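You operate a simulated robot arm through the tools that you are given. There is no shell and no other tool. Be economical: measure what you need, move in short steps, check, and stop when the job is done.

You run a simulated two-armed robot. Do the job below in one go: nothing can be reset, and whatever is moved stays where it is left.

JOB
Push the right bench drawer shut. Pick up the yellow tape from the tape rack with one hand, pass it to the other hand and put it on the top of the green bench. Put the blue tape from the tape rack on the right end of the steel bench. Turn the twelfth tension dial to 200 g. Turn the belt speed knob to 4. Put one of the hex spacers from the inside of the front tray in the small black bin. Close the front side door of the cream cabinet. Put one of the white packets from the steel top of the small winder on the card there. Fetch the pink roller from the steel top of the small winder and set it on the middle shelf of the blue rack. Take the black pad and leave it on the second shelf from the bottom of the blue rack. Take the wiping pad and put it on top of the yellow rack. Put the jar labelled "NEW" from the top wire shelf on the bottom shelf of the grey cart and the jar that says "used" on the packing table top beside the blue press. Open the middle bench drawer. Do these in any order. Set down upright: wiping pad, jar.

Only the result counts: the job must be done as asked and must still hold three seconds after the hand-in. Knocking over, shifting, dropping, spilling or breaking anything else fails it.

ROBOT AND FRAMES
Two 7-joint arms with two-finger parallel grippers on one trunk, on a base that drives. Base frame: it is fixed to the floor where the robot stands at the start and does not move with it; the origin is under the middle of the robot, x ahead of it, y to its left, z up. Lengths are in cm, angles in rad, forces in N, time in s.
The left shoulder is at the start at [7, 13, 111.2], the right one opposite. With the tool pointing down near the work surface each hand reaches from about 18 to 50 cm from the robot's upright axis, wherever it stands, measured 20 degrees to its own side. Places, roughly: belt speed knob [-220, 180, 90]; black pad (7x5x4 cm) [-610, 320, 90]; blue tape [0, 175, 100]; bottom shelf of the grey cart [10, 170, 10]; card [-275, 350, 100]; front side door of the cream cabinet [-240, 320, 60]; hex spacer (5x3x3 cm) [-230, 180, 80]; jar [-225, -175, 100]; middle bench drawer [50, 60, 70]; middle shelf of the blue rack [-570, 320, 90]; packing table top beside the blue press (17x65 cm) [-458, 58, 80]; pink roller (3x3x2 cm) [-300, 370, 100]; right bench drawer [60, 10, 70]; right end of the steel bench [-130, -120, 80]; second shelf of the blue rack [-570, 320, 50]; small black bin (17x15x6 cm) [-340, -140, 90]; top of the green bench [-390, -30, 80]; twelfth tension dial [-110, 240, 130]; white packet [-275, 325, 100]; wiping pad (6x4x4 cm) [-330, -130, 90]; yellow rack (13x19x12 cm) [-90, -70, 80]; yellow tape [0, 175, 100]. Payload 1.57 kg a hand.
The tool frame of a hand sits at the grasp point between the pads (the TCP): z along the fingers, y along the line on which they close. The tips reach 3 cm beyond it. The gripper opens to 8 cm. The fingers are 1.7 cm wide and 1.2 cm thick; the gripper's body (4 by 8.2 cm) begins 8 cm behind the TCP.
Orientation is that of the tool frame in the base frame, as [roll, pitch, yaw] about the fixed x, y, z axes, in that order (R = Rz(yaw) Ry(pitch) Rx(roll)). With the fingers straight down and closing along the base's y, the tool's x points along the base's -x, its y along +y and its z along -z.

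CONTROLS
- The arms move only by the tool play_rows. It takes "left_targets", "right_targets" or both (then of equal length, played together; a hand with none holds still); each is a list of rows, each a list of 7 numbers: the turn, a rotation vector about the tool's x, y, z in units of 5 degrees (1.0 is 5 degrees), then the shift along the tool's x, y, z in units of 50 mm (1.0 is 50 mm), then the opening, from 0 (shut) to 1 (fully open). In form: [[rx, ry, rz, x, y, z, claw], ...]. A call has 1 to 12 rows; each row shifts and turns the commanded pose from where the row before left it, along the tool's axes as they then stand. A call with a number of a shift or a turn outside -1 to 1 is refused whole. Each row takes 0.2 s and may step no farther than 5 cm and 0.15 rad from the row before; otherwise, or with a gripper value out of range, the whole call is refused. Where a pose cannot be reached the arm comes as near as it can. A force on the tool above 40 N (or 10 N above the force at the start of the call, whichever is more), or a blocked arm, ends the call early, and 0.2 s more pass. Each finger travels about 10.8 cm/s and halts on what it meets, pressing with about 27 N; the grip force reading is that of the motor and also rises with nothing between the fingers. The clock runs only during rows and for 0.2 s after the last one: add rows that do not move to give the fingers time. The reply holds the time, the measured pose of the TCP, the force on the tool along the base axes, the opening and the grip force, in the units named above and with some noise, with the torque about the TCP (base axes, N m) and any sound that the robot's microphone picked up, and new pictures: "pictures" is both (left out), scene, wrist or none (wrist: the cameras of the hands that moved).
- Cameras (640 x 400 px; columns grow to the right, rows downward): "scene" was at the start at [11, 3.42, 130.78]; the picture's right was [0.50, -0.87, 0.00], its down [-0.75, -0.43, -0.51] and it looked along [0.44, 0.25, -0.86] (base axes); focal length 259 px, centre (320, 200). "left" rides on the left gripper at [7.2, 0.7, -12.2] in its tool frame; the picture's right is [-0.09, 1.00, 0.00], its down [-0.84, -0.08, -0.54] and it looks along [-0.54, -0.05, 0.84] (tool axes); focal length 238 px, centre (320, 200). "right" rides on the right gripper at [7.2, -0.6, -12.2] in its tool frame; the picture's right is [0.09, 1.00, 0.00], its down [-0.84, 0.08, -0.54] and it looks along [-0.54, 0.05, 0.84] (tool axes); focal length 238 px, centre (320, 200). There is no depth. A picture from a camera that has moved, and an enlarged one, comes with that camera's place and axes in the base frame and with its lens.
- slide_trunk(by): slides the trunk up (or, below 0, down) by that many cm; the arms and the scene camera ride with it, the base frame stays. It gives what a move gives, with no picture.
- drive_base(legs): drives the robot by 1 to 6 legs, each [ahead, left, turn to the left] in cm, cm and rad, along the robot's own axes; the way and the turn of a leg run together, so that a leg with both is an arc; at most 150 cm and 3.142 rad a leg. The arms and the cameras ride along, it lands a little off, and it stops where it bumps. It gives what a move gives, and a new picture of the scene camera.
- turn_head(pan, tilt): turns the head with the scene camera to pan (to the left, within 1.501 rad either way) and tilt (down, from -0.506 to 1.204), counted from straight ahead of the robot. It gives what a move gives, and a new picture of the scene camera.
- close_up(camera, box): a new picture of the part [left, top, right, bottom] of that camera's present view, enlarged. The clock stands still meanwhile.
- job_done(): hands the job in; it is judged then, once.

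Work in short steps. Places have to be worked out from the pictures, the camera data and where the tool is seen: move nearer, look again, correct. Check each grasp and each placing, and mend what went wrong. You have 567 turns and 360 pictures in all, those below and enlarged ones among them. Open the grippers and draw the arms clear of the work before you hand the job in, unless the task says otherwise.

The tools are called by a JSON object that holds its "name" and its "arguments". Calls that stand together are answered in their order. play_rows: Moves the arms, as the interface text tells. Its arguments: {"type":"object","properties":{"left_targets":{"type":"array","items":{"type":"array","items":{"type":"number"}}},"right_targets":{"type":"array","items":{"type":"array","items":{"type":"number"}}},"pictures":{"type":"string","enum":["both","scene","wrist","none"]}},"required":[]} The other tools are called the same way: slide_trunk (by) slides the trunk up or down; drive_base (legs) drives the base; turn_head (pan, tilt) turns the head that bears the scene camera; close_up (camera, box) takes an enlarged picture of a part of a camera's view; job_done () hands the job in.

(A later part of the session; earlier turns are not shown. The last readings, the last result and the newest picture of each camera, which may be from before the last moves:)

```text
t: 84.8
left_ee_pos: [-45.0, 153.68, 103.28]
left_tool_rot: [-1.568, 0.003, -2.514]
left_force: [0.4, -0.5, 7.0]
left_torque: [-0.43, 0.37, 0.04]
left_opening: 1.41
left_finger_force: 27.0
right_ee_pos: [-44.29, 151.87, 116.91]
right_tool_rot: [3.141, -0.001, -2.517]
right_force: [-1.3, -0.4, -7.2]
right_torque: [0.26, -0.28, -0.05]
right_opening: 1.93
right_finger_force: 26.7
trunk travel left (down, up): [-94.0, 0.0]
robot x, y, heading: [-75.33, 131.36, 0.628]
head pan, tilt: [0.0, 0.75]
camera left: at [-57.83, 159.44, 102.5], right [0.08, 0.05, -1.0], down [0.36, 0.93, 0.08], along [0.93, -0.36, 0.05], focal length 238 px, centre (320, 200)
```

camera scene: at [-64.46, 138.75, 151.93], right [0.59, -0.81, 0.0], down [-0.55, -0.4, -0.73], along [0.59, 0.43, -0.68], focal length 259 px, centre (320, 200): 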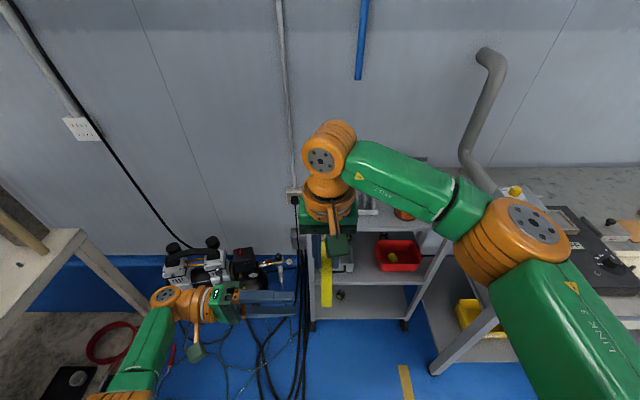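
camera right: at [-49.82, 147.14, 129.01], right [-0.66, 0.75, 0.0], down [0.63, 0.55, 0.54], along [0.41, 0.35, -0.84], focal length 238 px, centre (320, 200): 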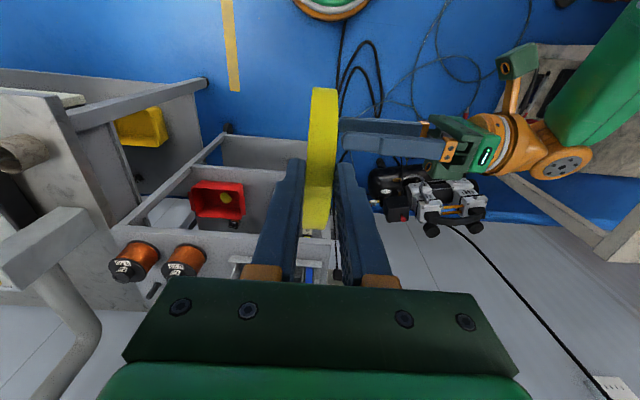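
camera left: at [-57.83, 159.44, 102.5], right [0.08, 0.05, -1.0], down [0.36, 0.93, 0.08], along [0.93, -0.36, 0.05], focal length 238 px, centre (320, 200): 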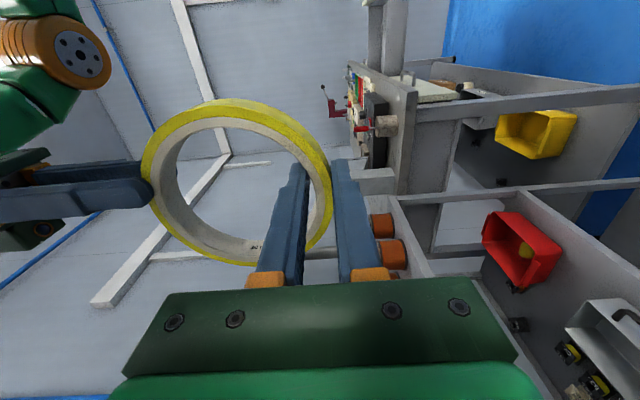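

The left hand holds the rim firmly (1.4 cm, 27 N). I open the right hand and lift it off.

{"name": "play_rows", "arguments": {"right_targets": [[0, 0, 0, 0, 0, 0, 0.5], [0, 0, 0, 0, 0, 0, 0.5], [0, 0, 0, 0, 0, -0.5, 0.5], [0, 0, 0, 0, 0, -0.5, 0.5], [0, 0, 0, 0, -0.8, 0, 0.5], [0, 0, 0, 0, -0.8, 0, 0.5], [0, 0, 0, 0, -0.8, 0, 0.5]], "pictures": "both"}}

```text
t: 86.4
left_ee_pos: [-45.0, 153.75, 103.14]
left_tool_rot: [-1.571, 0.004, -2.513]
left_force: [-0.5, 0.0, 0.3]
left_torque: [0.0, 0.01, -0.05]
left_opening: 1.02
left_finger_force: 27.5
right_ee_pos: [-37.36, 141.93, 121.95]
right_tool_rot: [3.141, -0.002, -2.517]
right_force: [-0.4, 0.2, -0.3]
right_torque: [0.02, 0.0, 0.02]
right_opening: 4.0
right_finger_force: 0.0
trunk travel left (down, up): [-94.0, 0.0]
robot x, y, heading: [-75.53, 130.87, 0.627]
head pan, tilt: [0.0, 0.75]
camera scene: at [-64.32, 138.56, 151.93], right [0.59, -0.81, 0.0], down [-0.55, -0.4, -0.73], along [0.59, 0.43, -0.68], focal length 259 px, centre (320, 200)
camera right: at [-42.83, 137.19, 134.02], right [-0.66, 0.75, 0.0], down [0.63, 0.55, 0.54], along [0.41, 0.36, -0.84], focal length 238 px, centre (320, 200)
```

scene: 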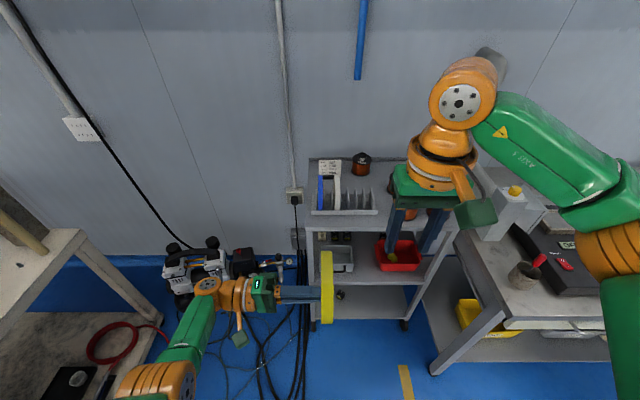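
right: 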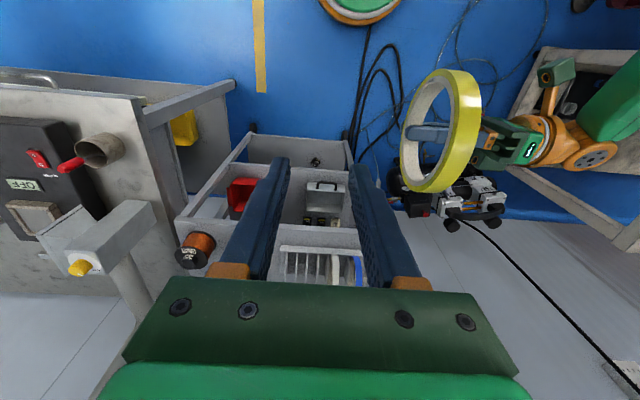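

The pass worked: left holds the yellow ring. I move the left hand out to the left and back and turn it tool‑down, so the ring lies flat below it.

{"name": "play_rows", "arguments": {"left_targets": [[0, 0, 0, 0.5, 0, -0.7, 0], [0, 0, 0, 0.5, 0, -0.7, 0], [0, 0, 0, 0.5, 0, -0.7, 0], [-1, 0, 0, 0, 0, 0, 0], [-1, 0, 0, 0, 0, 0, 0], [-1, 0, 0, 0, 0, 0, 0], [-1, 0, 0, 0, 0, 0, 0], [-1, 0, 0, 0, 0, 0, 0], [-1, 0, 0, 0, 0, 0, 0], [-1, 0, 0, 0, 0, 0, 0], [-1, 0, 0, 0, 0, 0, 0], [-1, 0, 0, 0, 0, 0, 0]], "pictures": "none"}}

{"name": "play_rows", "arguments": {"left_targets": [[-1, 0, 0, 0, 0, 0, 0], [-1, 0, 0, 0, 0, 0, 0], [-1, 0, 0, 0, 0, 0, 0], [-1, 0, 0, 0, 0, 0, 0], [-1, 0, 0, 0, 0, 0, 0], [-1, 0, 0, 0, 0, 0, 0], [-1, 0, 0, 0, 0, 0, 0], [-1, 0, 0, 0, 0, 0, 0], [-1, 0, 0, 0, 0, 0, 0], [0, 0, 0, 0.3, 0.8, 0, 0], [0, 0, 0, 0.3, 0.8, 0, 0]], "pictures": "wrist"}}

```text
t: 89.0
left_ee_pos: [-57.13, 157.89, 103.23]
left_tool_rot: [-2.356, 0.004, -2.513]
left_force: [0.6, 0.1, -0.5]
left_torque: [0.02, 0.02, 0.0]
left_opening: 1.07
left_finger_force: 27.2
right_ee_pos: [-37.41, 142.02, 121.82]
right_tool_rot: [-3.141, -0.001, -2.518]
right_force: [0.2, 0.5, -0.2]
right_torque: [0.01, 0.03, -0.01]
right_opening: 3.99
right_finger_force: 0.0
trunk travel left (down, up): [-94.0, 0.0]
robot x, y, heading: [-75.52, 130.7, 0.619]
head pan, tilt: [0.0, 0.75]
```

```text
t: 91.4
left_ee_pos: [-64.67, 162.72, 103.27]
left_tool_rot: [-3.141, 0.004, -2.513]
left_force: [-0.3, -0.1, -0.4]
left_torque: [0.07, 0.01, -0.01]
left_opening: 1.02
left_finger_force: 26.9
right_ee_pos: [-37.73, 142.28, 122.0]
right_tool_rot: [-3.137, 0.0, -2.518]
right_force: [0.5, 0.2, -0.6]
right_torque: [0.02, -0.01, 0.02]
right_opening: 4.01
right_finger_force: 0.1
trunk travel left (down, up): [-94.0, 0.0]
robot x, y, heading: [-75.23, 131.14, 0.632]
head pan, tilt: [0.0, 0.75]
camera left: at [-70.75, 158.99, 115.31], right [-0.51, 0.86, 0.0], down [0.72, 0.43, 0.55], along [0.47, 0.28, -0.84], focal length 238 px, centre (320, 200)
```

left: 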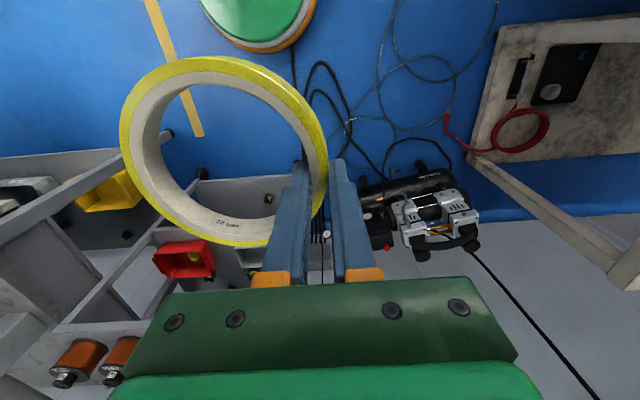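

The yellow ring is secure in the left hand. Now for blue: by the rack spacing it lies about 10.6 cm left of where yellow was, so I drive ahead 38 and left 10.

{"name": "drive_base", "arguments": {"legs": [[20, 10, 0], [18, 0, 0]]}}

{"name": "slide_trunk", "arguments": {"by": -12}}

{"name": "play_rows", "arguments": {"right_targets": [[0, 0, 0, 0, 0, 0, 0.5]], "pictures": "both"}}

```text
t: 94.2
left_ee_pos: [-39.75, 192.77, 103.36]
left_tool_rot: [-3.139, 0.009, -2.51]
left_force: [0.2, -0.1, -0.2]
left_torque: [0.07, -0.01, -0.04]
left_opening: 1.03
left_finger_force: 26.8
right_ee_pos: [-13.01, 172.27, 122.04]
right_tool_rot: [-3.141, 0.001, -2.516]
right_force: [0.2, -0.3, -0.4]
right_torque: [0.0, -0.07, -0.02]
right_opening: 4.0
right_finger_force: 0.1
trunk travel left (down, up): [-94.0, 0.0]
robot x, y, heading: [-50.49, 161.08, 0.627]
head pan, tilt: [0.0, 0.75]
camera scene: at [-39.97, 168.78, 151.97], right [0.59, -0.81, 0.0], down [-0.55, -0.4, -0.73], along [0.59, 0.43, -0.68], focal length 259 px, centre (320, 200)
```

scene: 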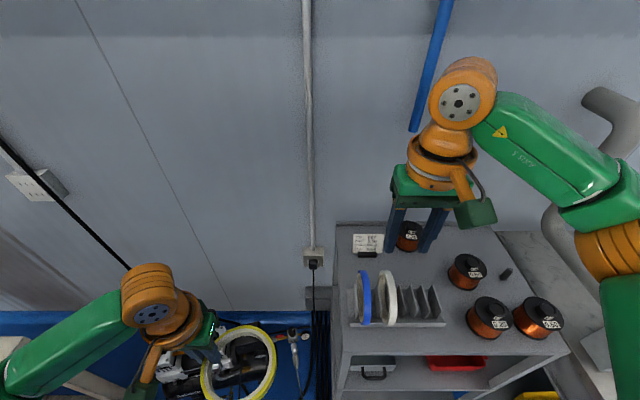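

```text
t: 95.8
left_ee_pos: [-39.54, 192.87, 91.22]
left_tool_rot: [-3.139, 0.004, -2.51]
left_force: [-1.0, -1.0, -0.4]
left_torque: [0.07, 0.02, -0.01]
left_opening: 1.02
left_finger_force: 26.9
right_ee_pos: [-12.55, 172.36, 109.9]
right_tool_rot: [-3.14, -0.003, -2.516]
right_force: [0.0, 0.0, -0.3]
right_torque: [0.02, -0.01, -0.02]
right_opening: 4.01
right_finger_force: 0.0
trunk travel left (down, up): [-82.0, 12.0]
robot x, y, heading: [-50.53, 161.27, 0.626]
head pan, tilt: [0.0, 0.75]
```

```text
t: 96.2
left_ee_pos: [-39.51, 192.96, 91.23]
left_tool_rot: [-3.139, 0.005, -2.511]
left_force: [-0.4, 0.1, -0.2]
left_torque: [0.02, 0.01, 0.02]
left_opening: 1.03
left_finger_force: 27.3
right_ee_pos: [-12.66, 172.43, 109.98]
right_tool_rot: [-3.141, -0.003, -2.514]
right_force: [-0.4, -0.2, 0.2]
right_torque: [0.01, -0.01, -0.01]
right_opening: 3.98
right_finger_force: 0.0
trunk travel left (down, up): [-82.0, 12.0]
robot x, y, heading: [-50.42, 161.0, 0.628]
head pan, tilt: [0.0, 0.75]
camera scene: at [-39.55, 169.08, 139.93], right [0.59, -0.81, 0.0], down [-0.55, -0.4, -0.73], along [0.59, 0.43, -0.68], focal length 259 px, centre (320, 200)
camera right: at [-18.06, 167.77, 122.03], right [-0.66, 0.75, 0.0], down [0.63, 0.55, 0.54], along [0.41, 0.36, -0.84], focal length 238 px, centre (320, 200)
```

scene: 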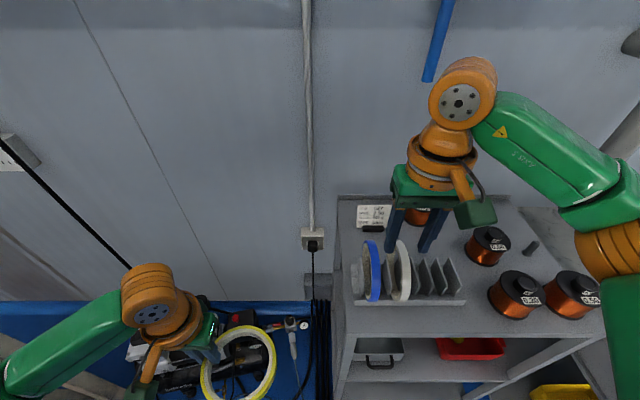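
right: 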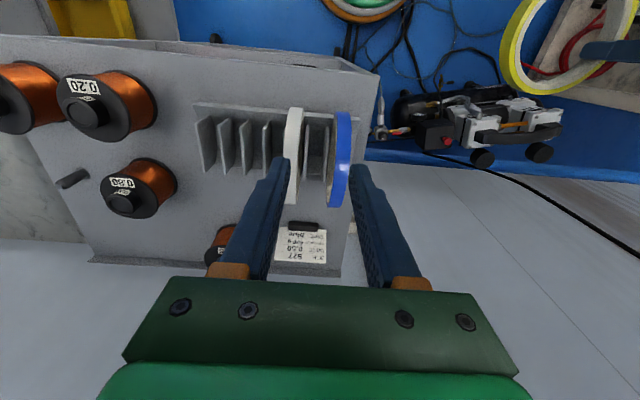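

Blue's centre is where predicted, [-11,176.8]. I move 3.9 ahead, 2.6 left, and down 5 to check.

{"name": "play_rows", "arguments": {"right_targets": [[0, 0, 0, -0.4, 0.26, 0, 0.5], [0, 0, 0, -0.38, 0.26, 0, 0.5], [0, 0, 0, 0, 0, 0.5, 0.5], [0, 0, 0, 0, 0, 0.5, 0.5], [0, 0, 0, 0, 0, 0, 0.5]], "pictures": "wrist"}}

```text
t: 97.3
left_ee_pos: [-39.48, 192.93, 91.19]
left_tool_rot: [-3.14, 0.004, -2.51]
left_force: [-0.2, 0.8, 0.8]
left_torque: [0.03, -0.01, 0.0]
left_opening: 1.02
left_finger_force: 27.0
right_ee_pos: [-10.94, 177.02, 104.87]
right_tool_rot: [-3.139, -0.003, -2.513]
right_force: [-0.4, 0.0, 0.7]
right_torque: [-0.02, -0.03, -0.02]
right_opening: 4.0
right_finger_force: 0.0
trunk travel left (down, up): [-82.0, 12.0]
robot x, y, heading: [-50.49, 161.11, 0.627]
head pan, tilt: [0.0, 0.75]
camera right: at [-16.44, 172.16, 117.02], right [-0.66, 0.75, 0.0], down [0.63, 0.56, 0.54], along [0.41, 0.36, -0.84], focal length 238 px, centre (320, 200)
```

right: 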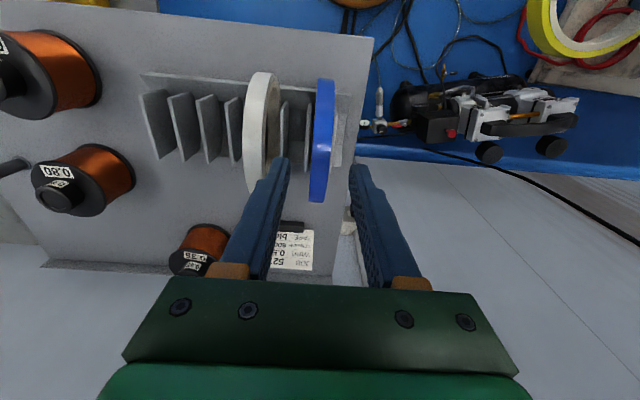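

Blue is centred but the white ring is near the right finger, so I narrow the opening to 3.2 cm, descend 4.2 and close.

{"name": "play_rows", "arguments": {"right_targets": [[0, 0, 0, 0, 0, 0, 0.4], [0, 0, 0, 0, 0, 0.3, 0.4], [0, 0, 0, 0, 0, 0.3, 0.4], [0, 0, 0, 0, 0, 0.24, 0.4], [0, 0, 0, 0, 0, 0, 0], [0, 0, 0, 0, 0, 0, 0], [0, 0, 0, 0, 0, 0, 0]], "pictures": "wrist"}}

```text
t: 99.0
left_ee_pos: [-39.45, 192.98, 91.13]
left_tool_rot: [-3.14, 0.004, -2.509]
left_force: [-0.4, 0.2, 0.3]
left_torque: [0.08, 0.02, 0.02]
left_opening: 1.03
left_finger_force: 26.9
right_ee_pos: [-11.09, 176.84, 100.82]
right_tool_rot: [-3.141, -0.003, -2.516]
right_force: [0.4, -0.3, 3.0]
right_torque: [0.14, -0.14, -0.01]
right_opening: 1.53
right_finger_force: 26.8
trunk travel left (down, up): [-82.0, 12.0]
robot x, y, heading: [-50.68, 161.21, 0.63]
head pan, tilt: [0.0, 0.75]
camera right: at [-16.46, 172.15, 112.81], right [-0.66, 0.75, 0.0], down [0.63, 0.55, 0.54], along [0.41, 0.36, -0.84], focal length 238 px, centre (320, 200)
```

right: 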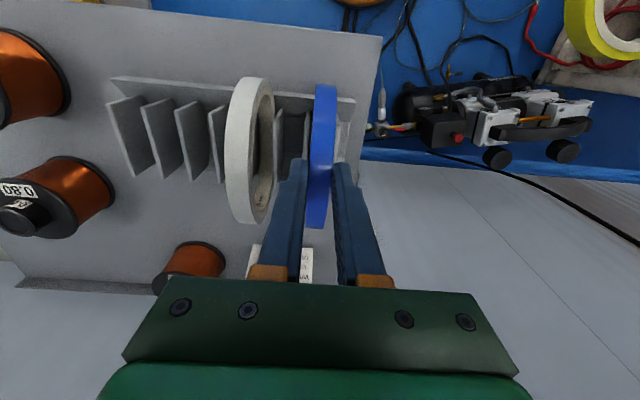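

Blue gripped. I lift with the trunk and back away.

{"name": "slide_trunk", "arguments": {"by": 12}}

{"name": "drive_base", "arguments": {"legs": [[-50, 0, 0]]}}

```text
t: 100.5
left_ee_pos: [-39.43, 192.94, 103.15]
left_tool_rot: [-3.14, 0.004, -2.509]
left_force: [-0.6, 0.1, -0.3]
left_torque: [0.04, 0.03, 0.01]
left_opening: 1.02
left_finger_force: 27.0
right_ee_pos: [-10.97, 176.76, 112.64]
right_tool_rot: [3.141, -0.002, -2.515]
right_force: [-0.9, -0.9, -0.5]
right_torque: [-0.05, 0.03, 0.0]
right_opening: 1.52
right_finger_force: 26.9
trunk travel left (down, up): [-94.0, 0.0]
robot x, y, heading: [-50.34, 161.13, 0.628]
head pan, tilt: [0.0, 0.75]
```

```text
t: 103.4
left_ee_pos: [-79.46, 163.96, 103.22]
left_tool_rot: [-3.139, -0.001, -2.507]
left_force: [0.5, -0.7, -0.3]
left_torque: [0.06, 0.03, -0.03]
left_opening: 1.03
left_finger_force: 27.0
right_ee_pos: [-50.82, 147.95, 112.69]
right_tool_rot: [-3.141, -0.002, -2.51]
right_force: [-0.2, -0.6, -1.4]
right_torque: [-0.02, 0.03, 0.0]
right_opening: 1.51
right_finger_force: 27.1
trunk travel left (down, up): [-94.0, 0.0]
robot x, y, heading: [-90.23, 132.23, 0.63]
head pan, tilt: [0.0, 0.75]
camera scene: at [-79.3, 140.18, 151.9], right [0.59, -0.81, 0.0], down [-0.55, -0.4, -0.73], along [0.59, 0.43, -0.68], focal length 259 px, centre (320, 200)
```

scene: 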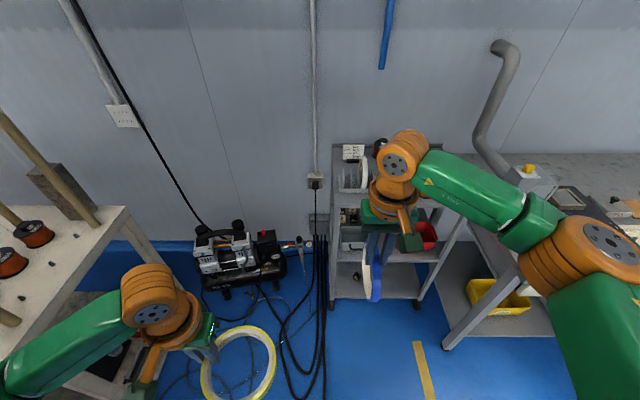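

I check that only the blue ring came along and the white one stayed.

{"name": "close_up", "arguments": {"camera": "scene", "box": [320, 130, 440, 310]}}

```text
2.22 times, centred on (380, 220) of scene
camera zoom: at [-79.3, 140.18, 151.9], right [0.59, -0.81, 0.0], down [-0.55, -0.4, -0.73], along [0.59, 0.43, -0.68], focal length 575 px, centre (187, 156)
```

zoom: 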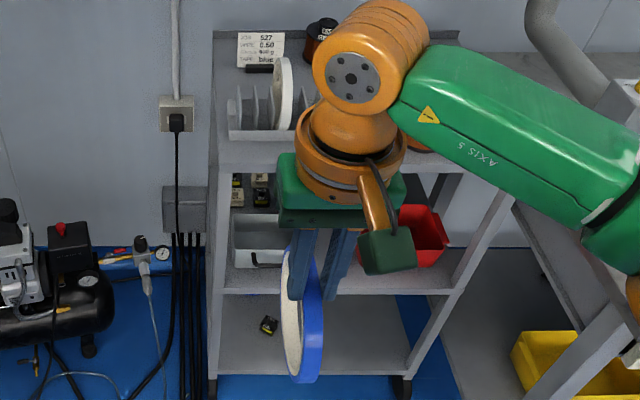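

Good. Now I back off, turn toward the steel bench side of the room and look around.

{"name": "drive_base", "arguments": {"legs": [[-40, 0, 0], [0, 0, -2.3]]}}

{"name": "turn_head", "arguments": {"pan": 0.0, "tilt": 0.25}}

```text
t: 111.3
left_ee_pos: [-106.24, 79.18, 103.21]
left_tool_rot: [-3.139, 0.0, 1.469]
left_force: [0.1, 0.2, 0.4]
left_torque: [0.0, -0.07, 0.01]
left_opening: 1.01
left_finger_force: 26.9
right_ee_pos: [-137.24, 68.76, 112.83]
right_tool_rot: [-3.141, -0.002, 1.466]
right_force: [-0.6, -0.1, -0.9]
right_torque: [-0.02, -0.03, 0.02]
right_opening: 1.52
right_finger_force: 27.1
trunk travel left (down, up): [-94.0, 0.0]
robot x, y, heading: [-122.76, 108.28, -1.672]
head pan, tilt: [0.0, 0.75]
camera scene: at [-123.8, 95.35, 151.92], right [-0.99, 0.1, 0.0], down [0.07, 0.68, -0.73], along [-0.08, -0.73, -0.68], focal length 259 px, centre (320, 200)
```

scene: 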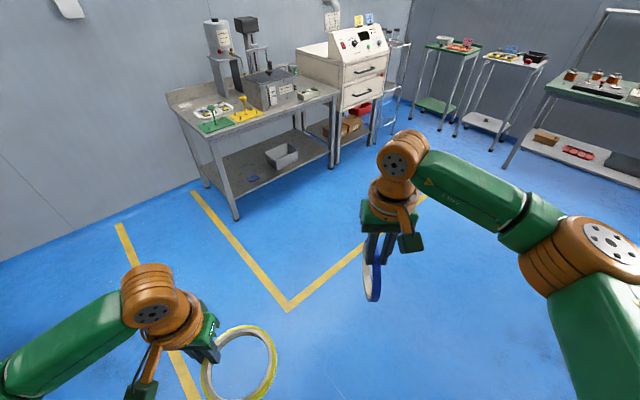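

```text
t: 112.3
left_ee_pos: [-106.39, 79.15, 103.16]
left_tool_rot: [-3.14, 0.002, 1.47]
left_force: [-0.3, 0.2, -0.1]
left_torque: [-0.03, -0.11, -0.01]
left_opening: 1.01
left_finger_force: 27.1
right_ee_pos: [-137.31, 68.8, 112.72]
right_tool_rot: [3.14, -0.002, 1.465]
right_force: [0.3, -0.3, -0.9]
right_torque: [0.0, 0.03, 0.01]
right_opening: 1.52
right_finger_force: 26.8
trunk travel left (down, up): [-94.0, 0.0]
robot x, y, heading: [-122.62, 109.02, -1.678]
head pan, tilt: [0.0, 0.25]
camera scene: at [-123.94, 94.31, 156.42], right [-0.99, 0.1, 0.0], down [0.03, 0.25, -0.97], along [-0.1, -0.96, -0.25], focal length 259 px, centre (320, 200)
```

scene: 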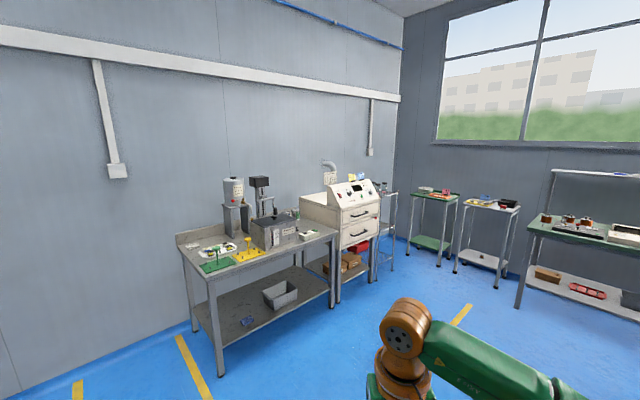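

This is the steel bench with the yellow rack on it; wire shelf beyond and green bench at the right. I zoom in on the bench top.

{"name": "close_up", "arguments": {"camera": "scene", "box": [170, 160, 410, 310]}}

{"name": "close_up", "arguments": {"camera": "scene", "box": [360, 160, 640, 310]}}

```text
2.67 times, centred on (290, 235) of scene
camera zoom: at [-123.94, 94.31, 156.42], right [-0.99, 0.1, 0.0], down [0.03, 0.25, -0.97], along [-0.1, -0.96, -0.25], focal length 690 px, centre (400, 107)
```

zoom: 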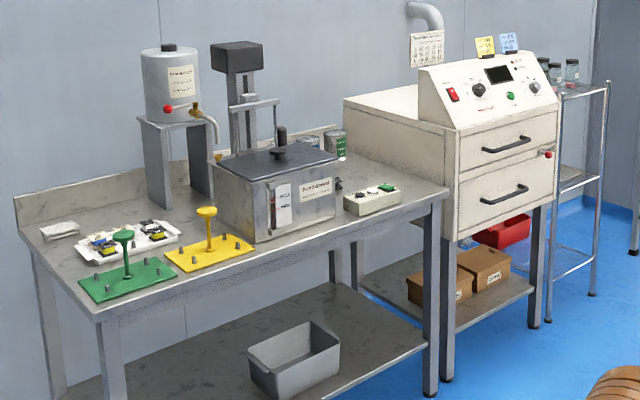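

```text
2.29 times, centred on (500, 235) of scene
camera zoom: at [-123.94, 94.31, 156.42], right [-0.99, 0.1, 0.0], down [0.03, 0.25, -0.97], along [-0.1, -0.96, -0.25], focal length 591 px, centre (-91, 120)
```

zoom: 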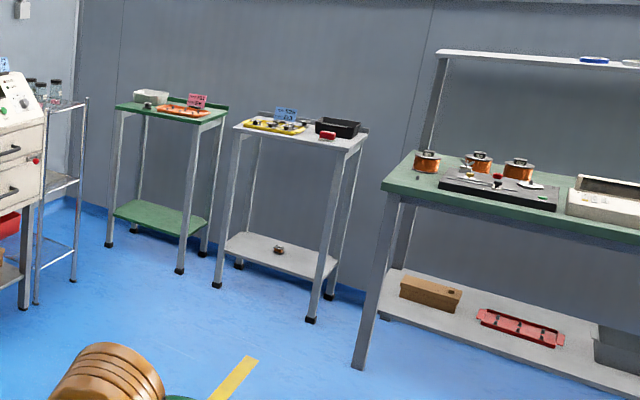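

I turn to face the steel bench squarely (heading ≈ -0.954) and drive most of the way towards its right end.

{"name": "drive_base", "arguments": {"legs": [[0, 0, 0.72], [85, -110, 0]]}}

{"name": "turn_head", "arguments": {"pan": 0.0, "tilt": 0.6}}

```text
t: 121.2
left_ee_pos: [-132.76, -37.12, 103.31]
left_tool_rot: [-3.139, 0.003, 2.178]
left_force: [-0.5, 0.4, 0.7]
left_torque: [0.04, 0.0, -0.01]
left_opening: 1.06
left_finger_force: 27.3
right_ee_pos: [-149.41, -65.13, 112.8]
right_tool_rot: [-3.141, -0.002, 2.173]
right_force: [0.3, 0.3, -1.2]
right_torque: [0.02, 0.01, -0.02]
right_opening: 1.52
right_finger_force: 27.0
trunk travel left (down, up): [-94.0, 0.0]
robot x, y, heading: [-164.05, -25.29, -0.968]
head pan, tilt: [0.0, 0.25]
camera scene: at [-155.78, -36.97, 156.44], right [-0.82, -0.57, 0.0], down [-0.14, 0.2, -0.97], along [0.55, -0.8, -0.25], focal length 259 px, centre (320, 200)
```

scene: 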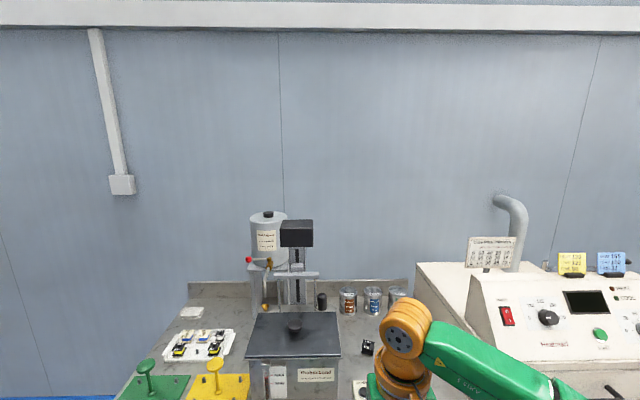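

```text
t: 122.0
left_ee_pos: [-132.67, -36.94, 103.28]
left_tool_rot: [-3.141, 0.001, 2.179]
left_force: [0.4, 0.7, 0.0]
left_torque: [0.04, -0.04, 0.01]
left_opening: 1.05
left_finger_force: 26.9
right_ee_pos: [-149.43, -65.23, 112.7]
right_tool_rot: [-3.141, -0.001, 2.172]
right_force: [0.5, 0.5, -1.0]
right_torque: [0.01, 0.03, -0.03]
right_opening: 1.47
right_finger_force: 27.4
trunk travel left (down, up): [-94.0, 0.0]
robot x, y, heading: [-164.12, -25.31, -0.972]
head pan, tilt: [0.0, 0.6]
camera scene: at [-156.1, -36.66, 153.22], right [-0.82, -0.57, 0.0], down [-0.32, 0.47, -0.83], along [0.47, -0.68, -0.56], focal length 259 px, centre (320, 200)
```

scene: 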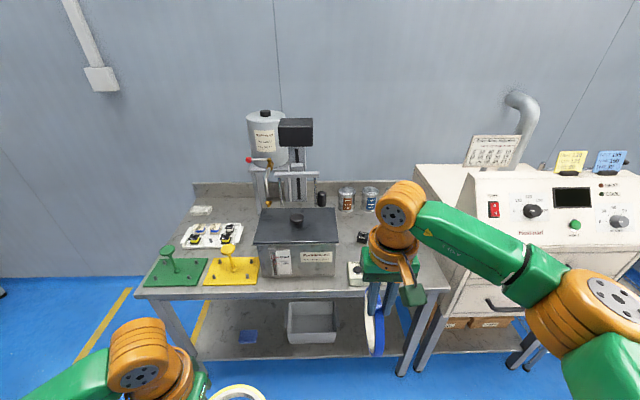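

The right hand blocks the view of the spot; I look through the right wrist camera.

{"name": "close_up", "arguments": {"camera": "right", "box": [0, 0, 640, 400]}}

```text
1.00 times, centred on (320, 200) of right (not enlarged: the box is as wide or as high as the picture)
camera zoom: at [-154.04, -59.54, 124.8], right [0.77, 0.64, 0.0], down [0.54, -0.65, 0.54], along [0.35, -0.41, -0.84], focal length 238 px, centre (320, 200)
```

zoom: 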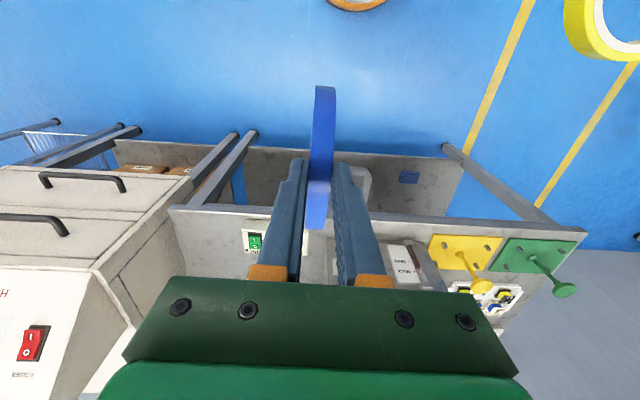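

There is a free patch right of the tester at the bench's right end, centre ≈[-148,-110]. I turn the right hand so the ring lies nearly flat ahead of it, and lift the left hand a bit.

{"name": "play_rows", "arguments": {"right_targets": [[0.923, -0.923, -0.923, 0, 0, 0, 0], [0.923, -0.923, -0.923, 0, 0, 0, 0], [0.923, -0.923, -0.923, 0, 0, 0, 0], [0.923, -0.923, -0.923, 0, 0, 0, 0], [0.923, -0.923, -0.923, 0, 0, 0, 0], [0.923, -0.923, -0.923, 0, 0, 0, 0], [0.923, -0.923, -0.923, 0, 0, 0, 0], [0.923, -0.923, -0.923, 0, 0, 0, 0], [0.923, -0.923, -0.923, 0, 0, 0, 0], [0.923, -0.923, -0.923, 0, 0, 0, 0], [0.923, -0.923, -0.923, 0, 0, 0, 0]], "left_targets": [[0, 0, 0, 0, 0, -0.5, 0], [0, 0, 0, 0, 0, -0.5, 0], [0, 0, 0, 0, 0, -0.5, 0], [0, 0, 0, 0, 0, -0.5, 0], [0, 0, 0, 0, 0, 0, 0], [0, 0, 0, 0, 0, 0, 0], [0, 0, 0, 0, 0, 0, 0], [0, 0, 0, 0, 0, 0, 0], [0, 0, 0, 0, 0, 0, 0], [0, 0, 0, 0, 0, 0, 0], [0, 0, 0, 0, 0, 0, 0]], "pictures": "none"}}

{"name": "play_rows", "arguments": {"right_targets": [[0.923, -0.923, -0.923, 0, 0, 0, 0], [0.923, -0.923, -0.923, 0, 0, 0, 0], [0.923, -0.923, -0.923, 0, 0, 0, 0], [0.923, -0.923, -0.923, 0, 0, 0, 0], [-1, 0, 0, 0, 0, 0, 0], [-1, 0, 0, 0, 0, 0, 0], [-1, 0, 0, 0, 0, 0, 0], [-1, 0, 0, 0, 0, 0, 0], [-1, 0, 0, 0, 0, 0, 0]], "pictures": "both"}}

```text
t: 124.4
left_ee_pos: [-132.62, -36.83, 113.12]
left_tool_rot: [-3.139, 0.003, 2.179]
left_force: [1.3, 0.4, -0.6]
left_torque: [0.03, -0.04, 0.02]
left_opening: 1.05
left_finger_force: 26.4
right_ee_pos: [-149.36, -65.17, 112.69]
right_tool_rot: [-1.949, 0.256, -2.914]
right_force: [0.5, 0.7, -0.6]
right_torque: [0.08, 0.03, 0.02]
right_opening: 1.5
right_finger_force: 27.3
trunk travel left (down, up): [-94.0, 0.0]
robot x, y, heading: [-163.82, -24.9, -0.97]
head pan, tilt: [0.0, 0.6]
```

```text
t: 126.4
left_ee_pos: [-132.7, -36.94, 113.33]
left_tool_rot: [-3.14, 0.003, 2.179]
left_force: [-1.2, 0.2, -0.7]
left_torque: [0.02, -0.07, 0.0]
left_opening: 1.06
left_finger_force: 26.9
right_ee_pos: [-144.52, -63.42, 116.31]
right_tool_rot: [-2.01, 0.0, -2.538]
right_force: [-0.9, -0.1, -0.7]
right_torque: [-0.01, 0.03, 0.0]
right_opening: 1.54
right_finger_force: 26.8
right hand out of reach, approached as far as the arm can: row 3, 4
trunk travel left (down, up): [-94.0, 0.0]
robot x, y, heading: [-163.93, -25.28, -0.967]
head pan, tilt: [0.0, 0.6]
camera scene: at [-156.16, -36.67, 153.21], right [-0.82, -0.57, 0.0], down [-0.32, 0.47, -0.82], along [0.47, -0.68, -0.57], focal length 259 px, centre (320, 200)
camera right: at [-156.56, -58.67, 121.99], right [-0.32, 0.3, -0.9], down [0.39, 0.91, 0.16], along [0.86, -0.3, -0.4], focal length 238 px, centre (320, 200)
```

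scene: 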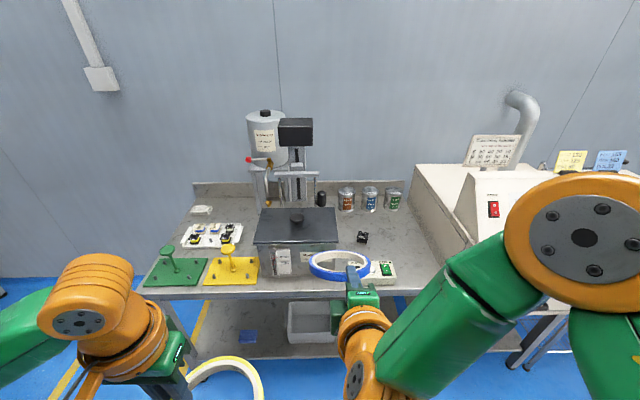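
right: 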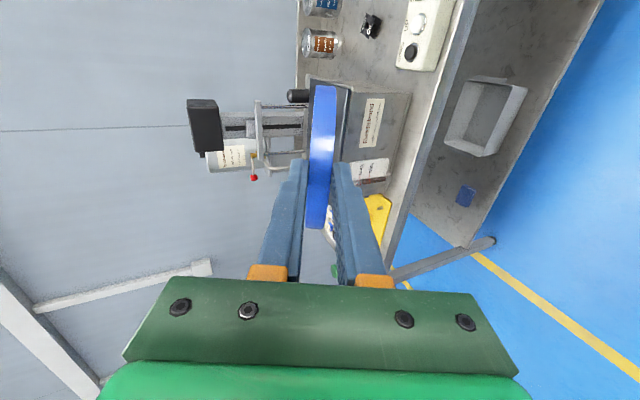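

The ring now lies ahead of the hand, tilted 25° down. I lower the trunk 22 cm, slide right 29 cm, and look before going over the bench.

{"name": "slide_trunk", "arguments": {"by": -22}}

{"name": "drive_base", "arguments": {"legs": [[10, -29, 0]]}}

{"name": "close_up", "arguments": {"camera": "right", "box": [0, 0, 640, 400]}}

```text
t: 128.7
left_ee_pos: [-132.65, -36.94, 91.17]
left_tool_rot: [-3.14, 0.001, 2.177]
left_force: [-0.7, -0.1, -1.3]
left_torque: [0.03, -0.05, 0.01]
left_opening: 1.03
left_finger_force: 26.7
right_ee_pos: [-144.43, -63.54, 94.35]
right_tool_rot: [-2.01, 0.002, -2.538]
right_force: [-0.3, 0.0, -0.9]
right_torque: [0.02, 0.02, 0.01]
right_opening: 1.51
right_finger_force: 27.2
trunk travel left (down, up): [-72.0, 22.0]
robot x, y, heading: [-164.1, -25.55, -0.966]
head pan, tilt: [0.0, 0.6]
```

```text
t: 130.8
left_ee_pos: [-150.94, -61.57, 91.15]
left_tool_rot: [-3.14, 0.005, 2.179]
left_force: [-0.5, -0.3, -1.3]
left_torque: [0.0, -0.04, -0.01]
left_opening: 1.02
left_finger_force: 26.5
right_ee_pos: [-162.78, -88.05, 94.48]
right_tool_rot: [-2.009, -0.002, -2.537]
right_force: [0.3, -0.2, 0.3]
right_torque: [0.05, 0.05, -0.02]
right_opening: 1.49
right_finger_force: 27.2
trunk travel left (down, up): [-72.0, 22.0]
robot x, y, heading: [-182.32, -50.04, -0.969]
head pan, tilt: [0.0, 0.6]
camera scene: at [-174.34, -61.21, 131.21], right [-0.82, -0.57, 0.0], down [-0.32, 0.46, -0.82], along [0.47, -0.68, -0.57], focal length 259 px, centre (320, 200)
```

scene: 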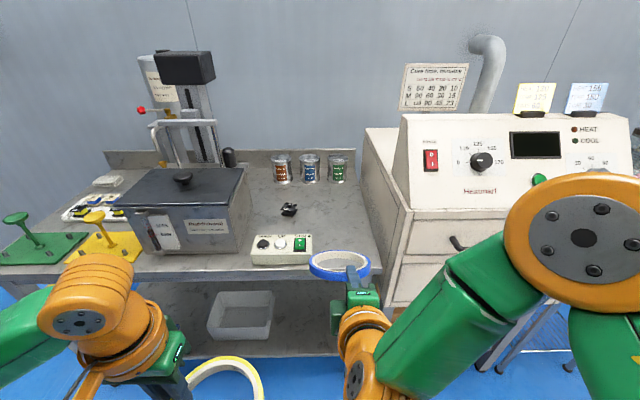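

```text
1.00 times, centred on (320, 200) of right (not enlarged: the box is as wide or as high as the picture)
camera zoom: at [-174.75, -83.25, 100.01], right [-0.32, 0.29, -0.9], down [0.39, 0.91, 0.16], along [0.86, -0.3, -0.4], focal length 238 px, centre (320, 200)
```

zoom: 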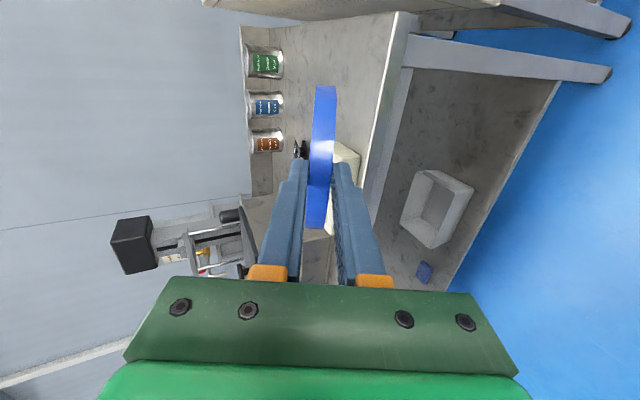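

Re-triangulating, the bench corner is about [-161.5,-112.3] with its top at z≈74. I drive 24 ahead and 4.4 right to bring the ring above the spot.

{"name": "drive_base", "arguments": {"legs": [[24, -4.4, 0]]}}

{"name": "turn_head", "arguments": {"pan": -0.3, "tilt": 0.8}}

```text
t: 132.6
left_ee_pos: [-140.97, -83.99, 91.24]
left_tool_rot: [-3.139, 0.005, 2.179]
left_force: [-0.4, 1.3, -0.2]
left_torque: [0.03, -0.02, -0.03]
left_opening: 1.02
left_finger_force: 26.7
right_ee_pos: [-152.68, -110.37, 94.29]
right_tool_rot: [-2.009, 0.001, -2.536]
right_force: [0.5, 0.2, -0.5]
right_torque: [0.01, 0.06, 0.01]
right_opening: 1.52
right_finger_force: 27.4
trunk travel left (down, up): [-72.0, 22.0]
robot x, y, heading: [-172.23, -72.49, -0.959]
head pan, tilt: [0.0, 0.6]
camera scene: at [-164.38, -83.57, 131.23], right [-0.82, -0.57, 0.0], down [-0.32, 0.46, -0.83], along [0.47, -0.68, -0.56], focal length 259 px, centre (320, 200)
```

scene: 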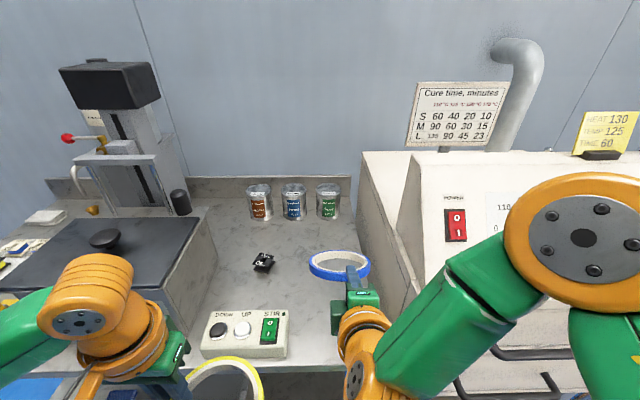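

```text
t: 133.4
left_ee_pos: [-140.8, -83.98, 91.15]
left_tool_rot: [-3.139, 0.001, 2.18]
left_force: [0.3, 1.0, -0.5]
left_torque: [0.02, -0.06, 0.02]
left_opening: 1.03
left_finger_force: 27.2
right_ee_pos: [-152.55, -110.54, 94.32]
right_tool_rot: [-2.009, -0.001, -2.538]
right_force: [-0.4, -0.6, -0.6]
right_torque: [0.04, 0.03, 0.0]
right_opening: 1.51
right_finger_force: 27.6
trunk travel left (down, up): [-72.0, 22.0]
robot x, y, heading: [-172.53, -72.16, -0.971]
head pan, tilt: [-0.3, 0.799]
camera scene: at [-166.9, -84.14, 129.52], right [-0.95, -0.3, 0.0], down [-0.22, 0.68, -0.7], along [0.21, -0.66, -0.72], focal length 259 px, centre (320, 200)
```

scene: 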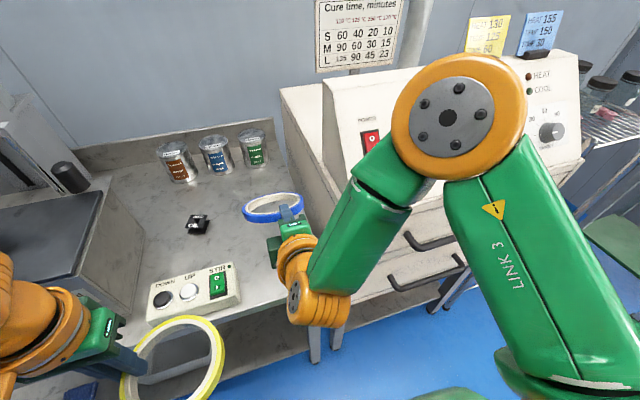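

The ring is above the free strip at the bench's right end. I lower 12 cm with the trunk, then feel downward with the arm.

{"name": "slide_trunk", "arguments": {"by": -12}}

{"name": "play_rows", "arguments": {"right_targets": [[0, 0, 0, 0, 0.09, 0.04, 0], [0, 0, 0, 0, 0, 0, 0]], "pictures": "both"}}

```text
t: 134.9
left_ee_pos: [-140.91, -83.99, 79.18]
left_tool_rot: [-3.14, 0.004, 2.179]
left_force: [-0.4, -0.6, 0.0]
left_torque: [0.01, -0.06, -0.05]
left_opening: 1.04
left_finger_force: 27.1
right_ee_pos: [-152.65, -110.52, 82.28]
right_tool_rot: [-2.009, 0.001, -2.536]
right_force: [-0.5, 0.5, 2.0]
right_torque: [-0.11, -0.12, 0.01]
right_opening: 1.49
right_finger_force: 27.3
trunk travel left (down, up): [-60.0, 34.0]
robot x, y, heading: [-172.28, -72.57, -0.966]
head pan, tilt: [-0.3, 0.799]
```

```text
t: 135.5
left_ee_pos: [-140.81, -83.87, 79.34]
left_tool_rot: [-3.14, 0.004, 2.18]
left_force: [-0.6, -0.3, -0.9]
left_torque: [0.0, -0.09, 0.0]
left_opening: 1.04
left_finger_force: 26.8
right_ee_pos: [-152.74, -110.47, 81.92]
right_tool_rot: [-2.007, -0.002, -2.535]
right_force: [-0.5, 1.6, 4.0]
right_torque: [-0.32, -0.36, 0.05]
right_opening: 1.55
right_finger_force: 26.7
trunk travel left (down, up): [-60.0, 34.0]
robot x, y, heading: [-171.97, -72.35, -0.97]
head pan, tilt: [-0.3, 0.799]
camera scene: at [-167.03, -83.95, 117.55], right [-0.95, -0.3, 0.0], down [-0.21, 0.68, -0.7], along [0.21, -0.67, -0.72], focal length 259 px, centre (320, 200)
camera right: at [-164.78, -105.59, 87.55], right [-0.32, 0.29, -0.9], down [0.39, 0.91, 0.16], along [0.86, -0.3, -0.4], focal length 238 px, centre (320, 200)
```

scene: 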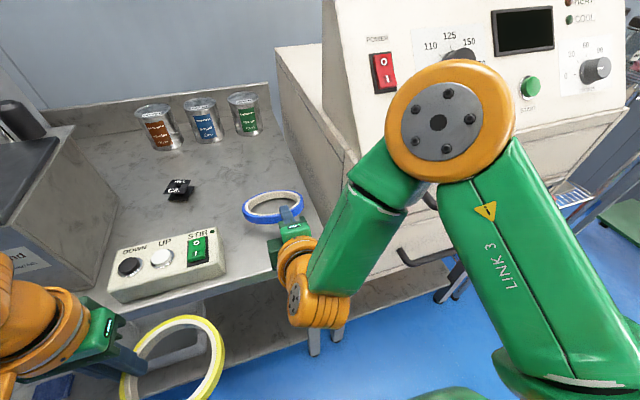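
right: 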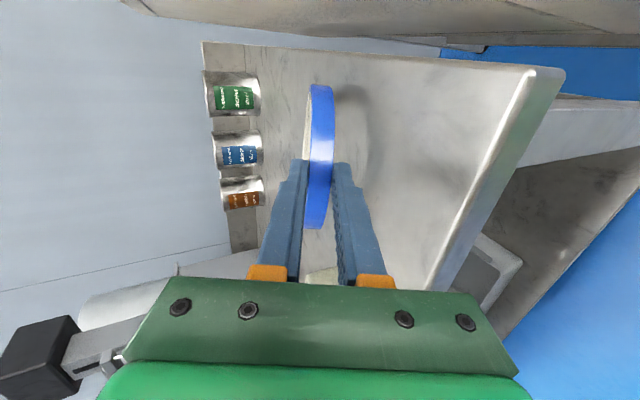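

Contact: the far rim touches the bench (top ≈75.4). I flatten the ring to about 10° while lowering the hand, then open.

{"name": "play_rows", "arguments": {"right_targets": [[1, 0, 0, 0, 0.19, 0.08, 0], [1, 0, 0, 0, 0.2, 0.06, 0], [1, 0, 0, 0, 0.2, 0.05, 0], [0, 0, 0, 0, 0, 0, 0]], "pictures": "none"}}

```text
t: 136.5
left_ee_pos: [-140.98, -83.91, 79.18]
left_tool_rot: [-3.139, 0.006, 2.18]
left_force: [-0.4, 0.0, -0.3]
left_torque: [0.04, -0.03, 0.0]
left_opening: 1.03
left_finger_force: 27.1
right_ee_pos: [-152.72, -110.24, 78.76]
right_tool_rot: [-1.746, 0.0, -2.535]
right_force: [1.2, 0.0, -0.3]
right_torque: [0.02, 0.02, -0.02]
right_opening: 1.54
right_finger_force: 27.2
trunk travel left (down, up): [-60.0, 34.0]
robot x, y, heading: [-172.27, -72.06, -0.966]
head pan, tilt: [-0.3, 0.799]
```

No contact now; I lower in small steps until I feel it, then open slowly.

{"name": "play_rows", "arguments": {"right_targets": [[0, 0, 0, 0, 0.1, 0, 0], [0, 0, 0, 0, 0.08, 0, 0], [0, 0, 0, 0, 0, 0, 0]], "pictures": "none"}}

```text
t: 137.4
left_ee_pos: [-141.0, -83.73, 79.28]
left_tool_rot: [-3.14, 0.006, 2.18]
left_force: [0.1, -0.7, -0.8]
left_torque: [0.01, -0.05, -0.01]
left_opening: 1.04
left_finger_force: 27.2
right_ee_pos: [-152.81, -110.18, 78.29]
right_tool_rot: [-1.728, 0.001, -2.54]
right_force: [-0.1, 1.0, 9.4]
right_torque: [-0.32, -0.24, 0.05]
right_opening: 1.52
right_finger_force: 26.9
trunk travel left (down, up): [-60.0, 34.0]
robot x, y, heading: [-172.63, -72.55, -0.964]
head pan, tilt: [-0.3, 0.799]
stopped in row 3 (right hand): the force on the tool passed its limit at 42 N (the readings are from after the stop); the commanded pose is now the measured one
```

Contact. I open the fingers partway and draw straight back.

{"name": "play_rows", "arguments": {"right_targets": [[0, 0, 0, 0, 0, 0, 0.25], [0, 0, 0, 0, 0, 0, 0.35], [0, 0, 0, 0, 0, 0, 0.35], [0, 0, 0, 0, 0, 0, 0.35]], "pictures": "both"}}

```text
t: 138.4
left_ee_pos: [-140.87, -83.74, 79.27]
left_tool_rot: [-3.14, 0.007, 2.178]
left_force: [0.3, 0.0, -0.8]
left_torque: [0.04, -0.04, 0.01]
left_opening: 1.02
left_finger_force: 26.8
right_ee_pos: [-152.78, -110.34, 78.42]
right_tool_rot: [-1.729, 0.0, -2.538]
right_force: [2.8, -3.9, 22.3]
right_torque: [-0.63, -0.4, -0.03]
right_opening: 1.63
right_finger_force: 0.0
trunk travel left (down, up): [-60.0, 34.0]
robot x, y, heading: [-172.47, -72.53, -0.966]
head pan, tilt: [-0.3, 0.799]
camera scene: at [-167.05, -83.81, 117.58], right [-0.95, -0.3, 0.0], down [-0.21, 0.68, -0.7], along [0.21, -0.67, -0.71], focal length 259 px, centre (320, 200)
camera right: at [-165.49, -104.45, 80.84], right [-0.16, 0.08, -0.98], down [0.38, 0.92, 0.01], along [0.91, -0.37, -0.18], focal length 238 px, centre (320, 200)
```

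scene: 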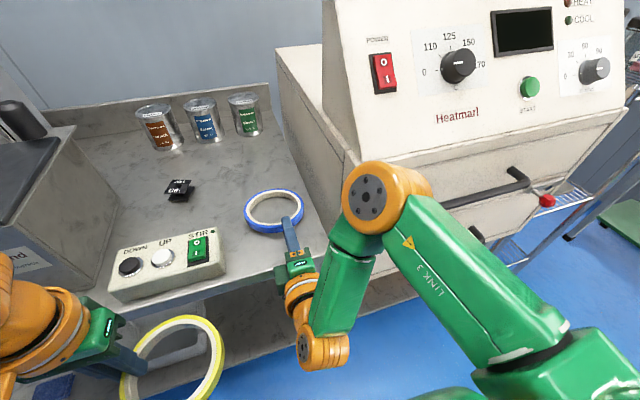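
right: 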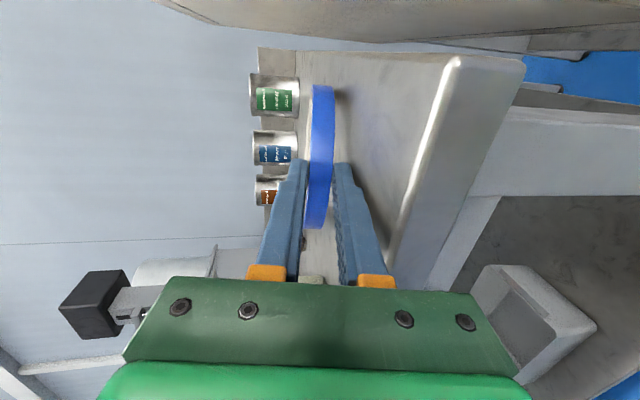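

The lower finger presses on the bench, so I raise the hand slightly while opening.

{"name": "play_rows", "arguments": {"right_targets": [[0, 0, 0, 0, -0.06, 0, 0.3], [0, 0, 0, 0, -0.06, 0, 0.35], [0, 0, 0, 0, 0, 0, 0.4], [0, 0, 0, 0, 0, 0, 0.4]], "pictures": "wrist"}}

```text
t: 139.4
left_ee_pos: [-140.9, -83.71, 79.19]
left_tool_rot: [-3.14, 0.004, 2.179]
left_force: [0.3, 0.7, -1.2]
left_torque: [0.0, -0.07, -0.01]
left_opening: 1.06
left_finger_force: 27.3
right_ee_pos: [-152.76, -110.3, 78.93]
right_tool_rot: [-1.731, 0.001, -2.538]
right_force: [-1.1, 2.7, 7.5]
right_torque: [-0.12, -0.09, 0.05]
right_opening: 2.57
right_finger_force: 0.2
trunk travel left (down, up): [-60.0, 34.0]
robot x, y, heading: [-172.06, -72.23, -0.971]
head pan, tilt: [-0.3, 0.799]
camera right: at [-165.44, -104.55, 81.37], right [-0.17, 0.08, -0.98], down [0.38, 0.93, 0.01], along [0.91, -0.37, -0.18], focal length 238 px, centre (320, 200)
```

right: 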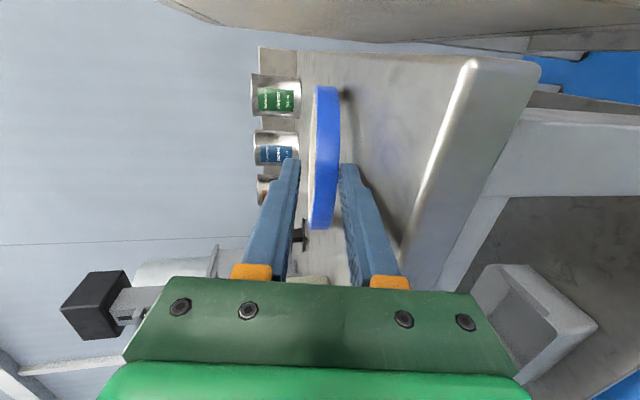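

Released; I draw the hand straight back.

{"name": "play_rows", "arguments": {"right_targets": [[0, 0, 0, 0, 0, -0.3, 0.4], [0, 0, 0, 0, 0, -0.4, 0.4], [0, 0, 0, 0, 0, -0.6, 0.4], [0, 0, 0, 0, 0, -0.6, 0.4], [0, 0, 0, 0, 0, 0, 0.4]], "pictures": "scene"}}

```text
t: 140.6
left_ee_pos: [-140.99, -83.83, 79.23]
left_tool_rot: [-3.14, 0.001, 2.181]
left_force: [0.1, 0.1, -0.6]
left_torque: [0.0, -0.05, -0.03]
left_opening: 1.05
left_finger_force: 26.5
right_ee_pos: [-156.31, -105.43, 81.57]
right_tool_rot: [-1.735, 0.002, -2.539]
right_force: [-0.4, -0.1, -0.5]
right_torque: [0.04, 0.01, -0.04]
right_opening: 3.18
right_finger_force: 0.0
right hand out of reach, approached as far as the arm can: row 3, 4
trunk travel left (down, up): [-60.0, 34.0]
robot x, y, heading: [-172.3, -72.35, -0.966]
head pan, tilt: [-0.3, 0.799]
camera scene: at [-166.91, -84.11, 117.52], right [-0.95, -0.3, 0.0], down [-0.22, 0.68, -0.7], along [0.21, -0.67, -0.72], focal length 259 px, centre (320, 200)
```

scene: 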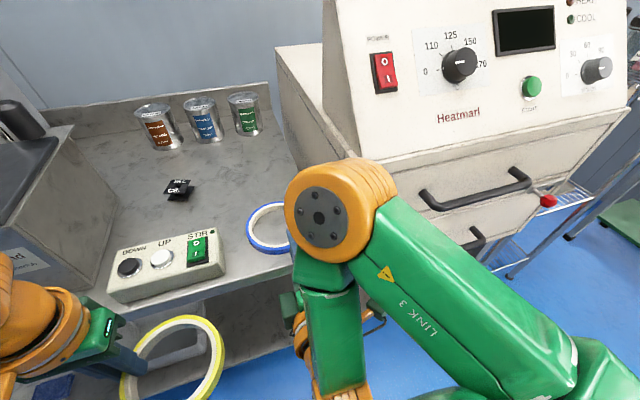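

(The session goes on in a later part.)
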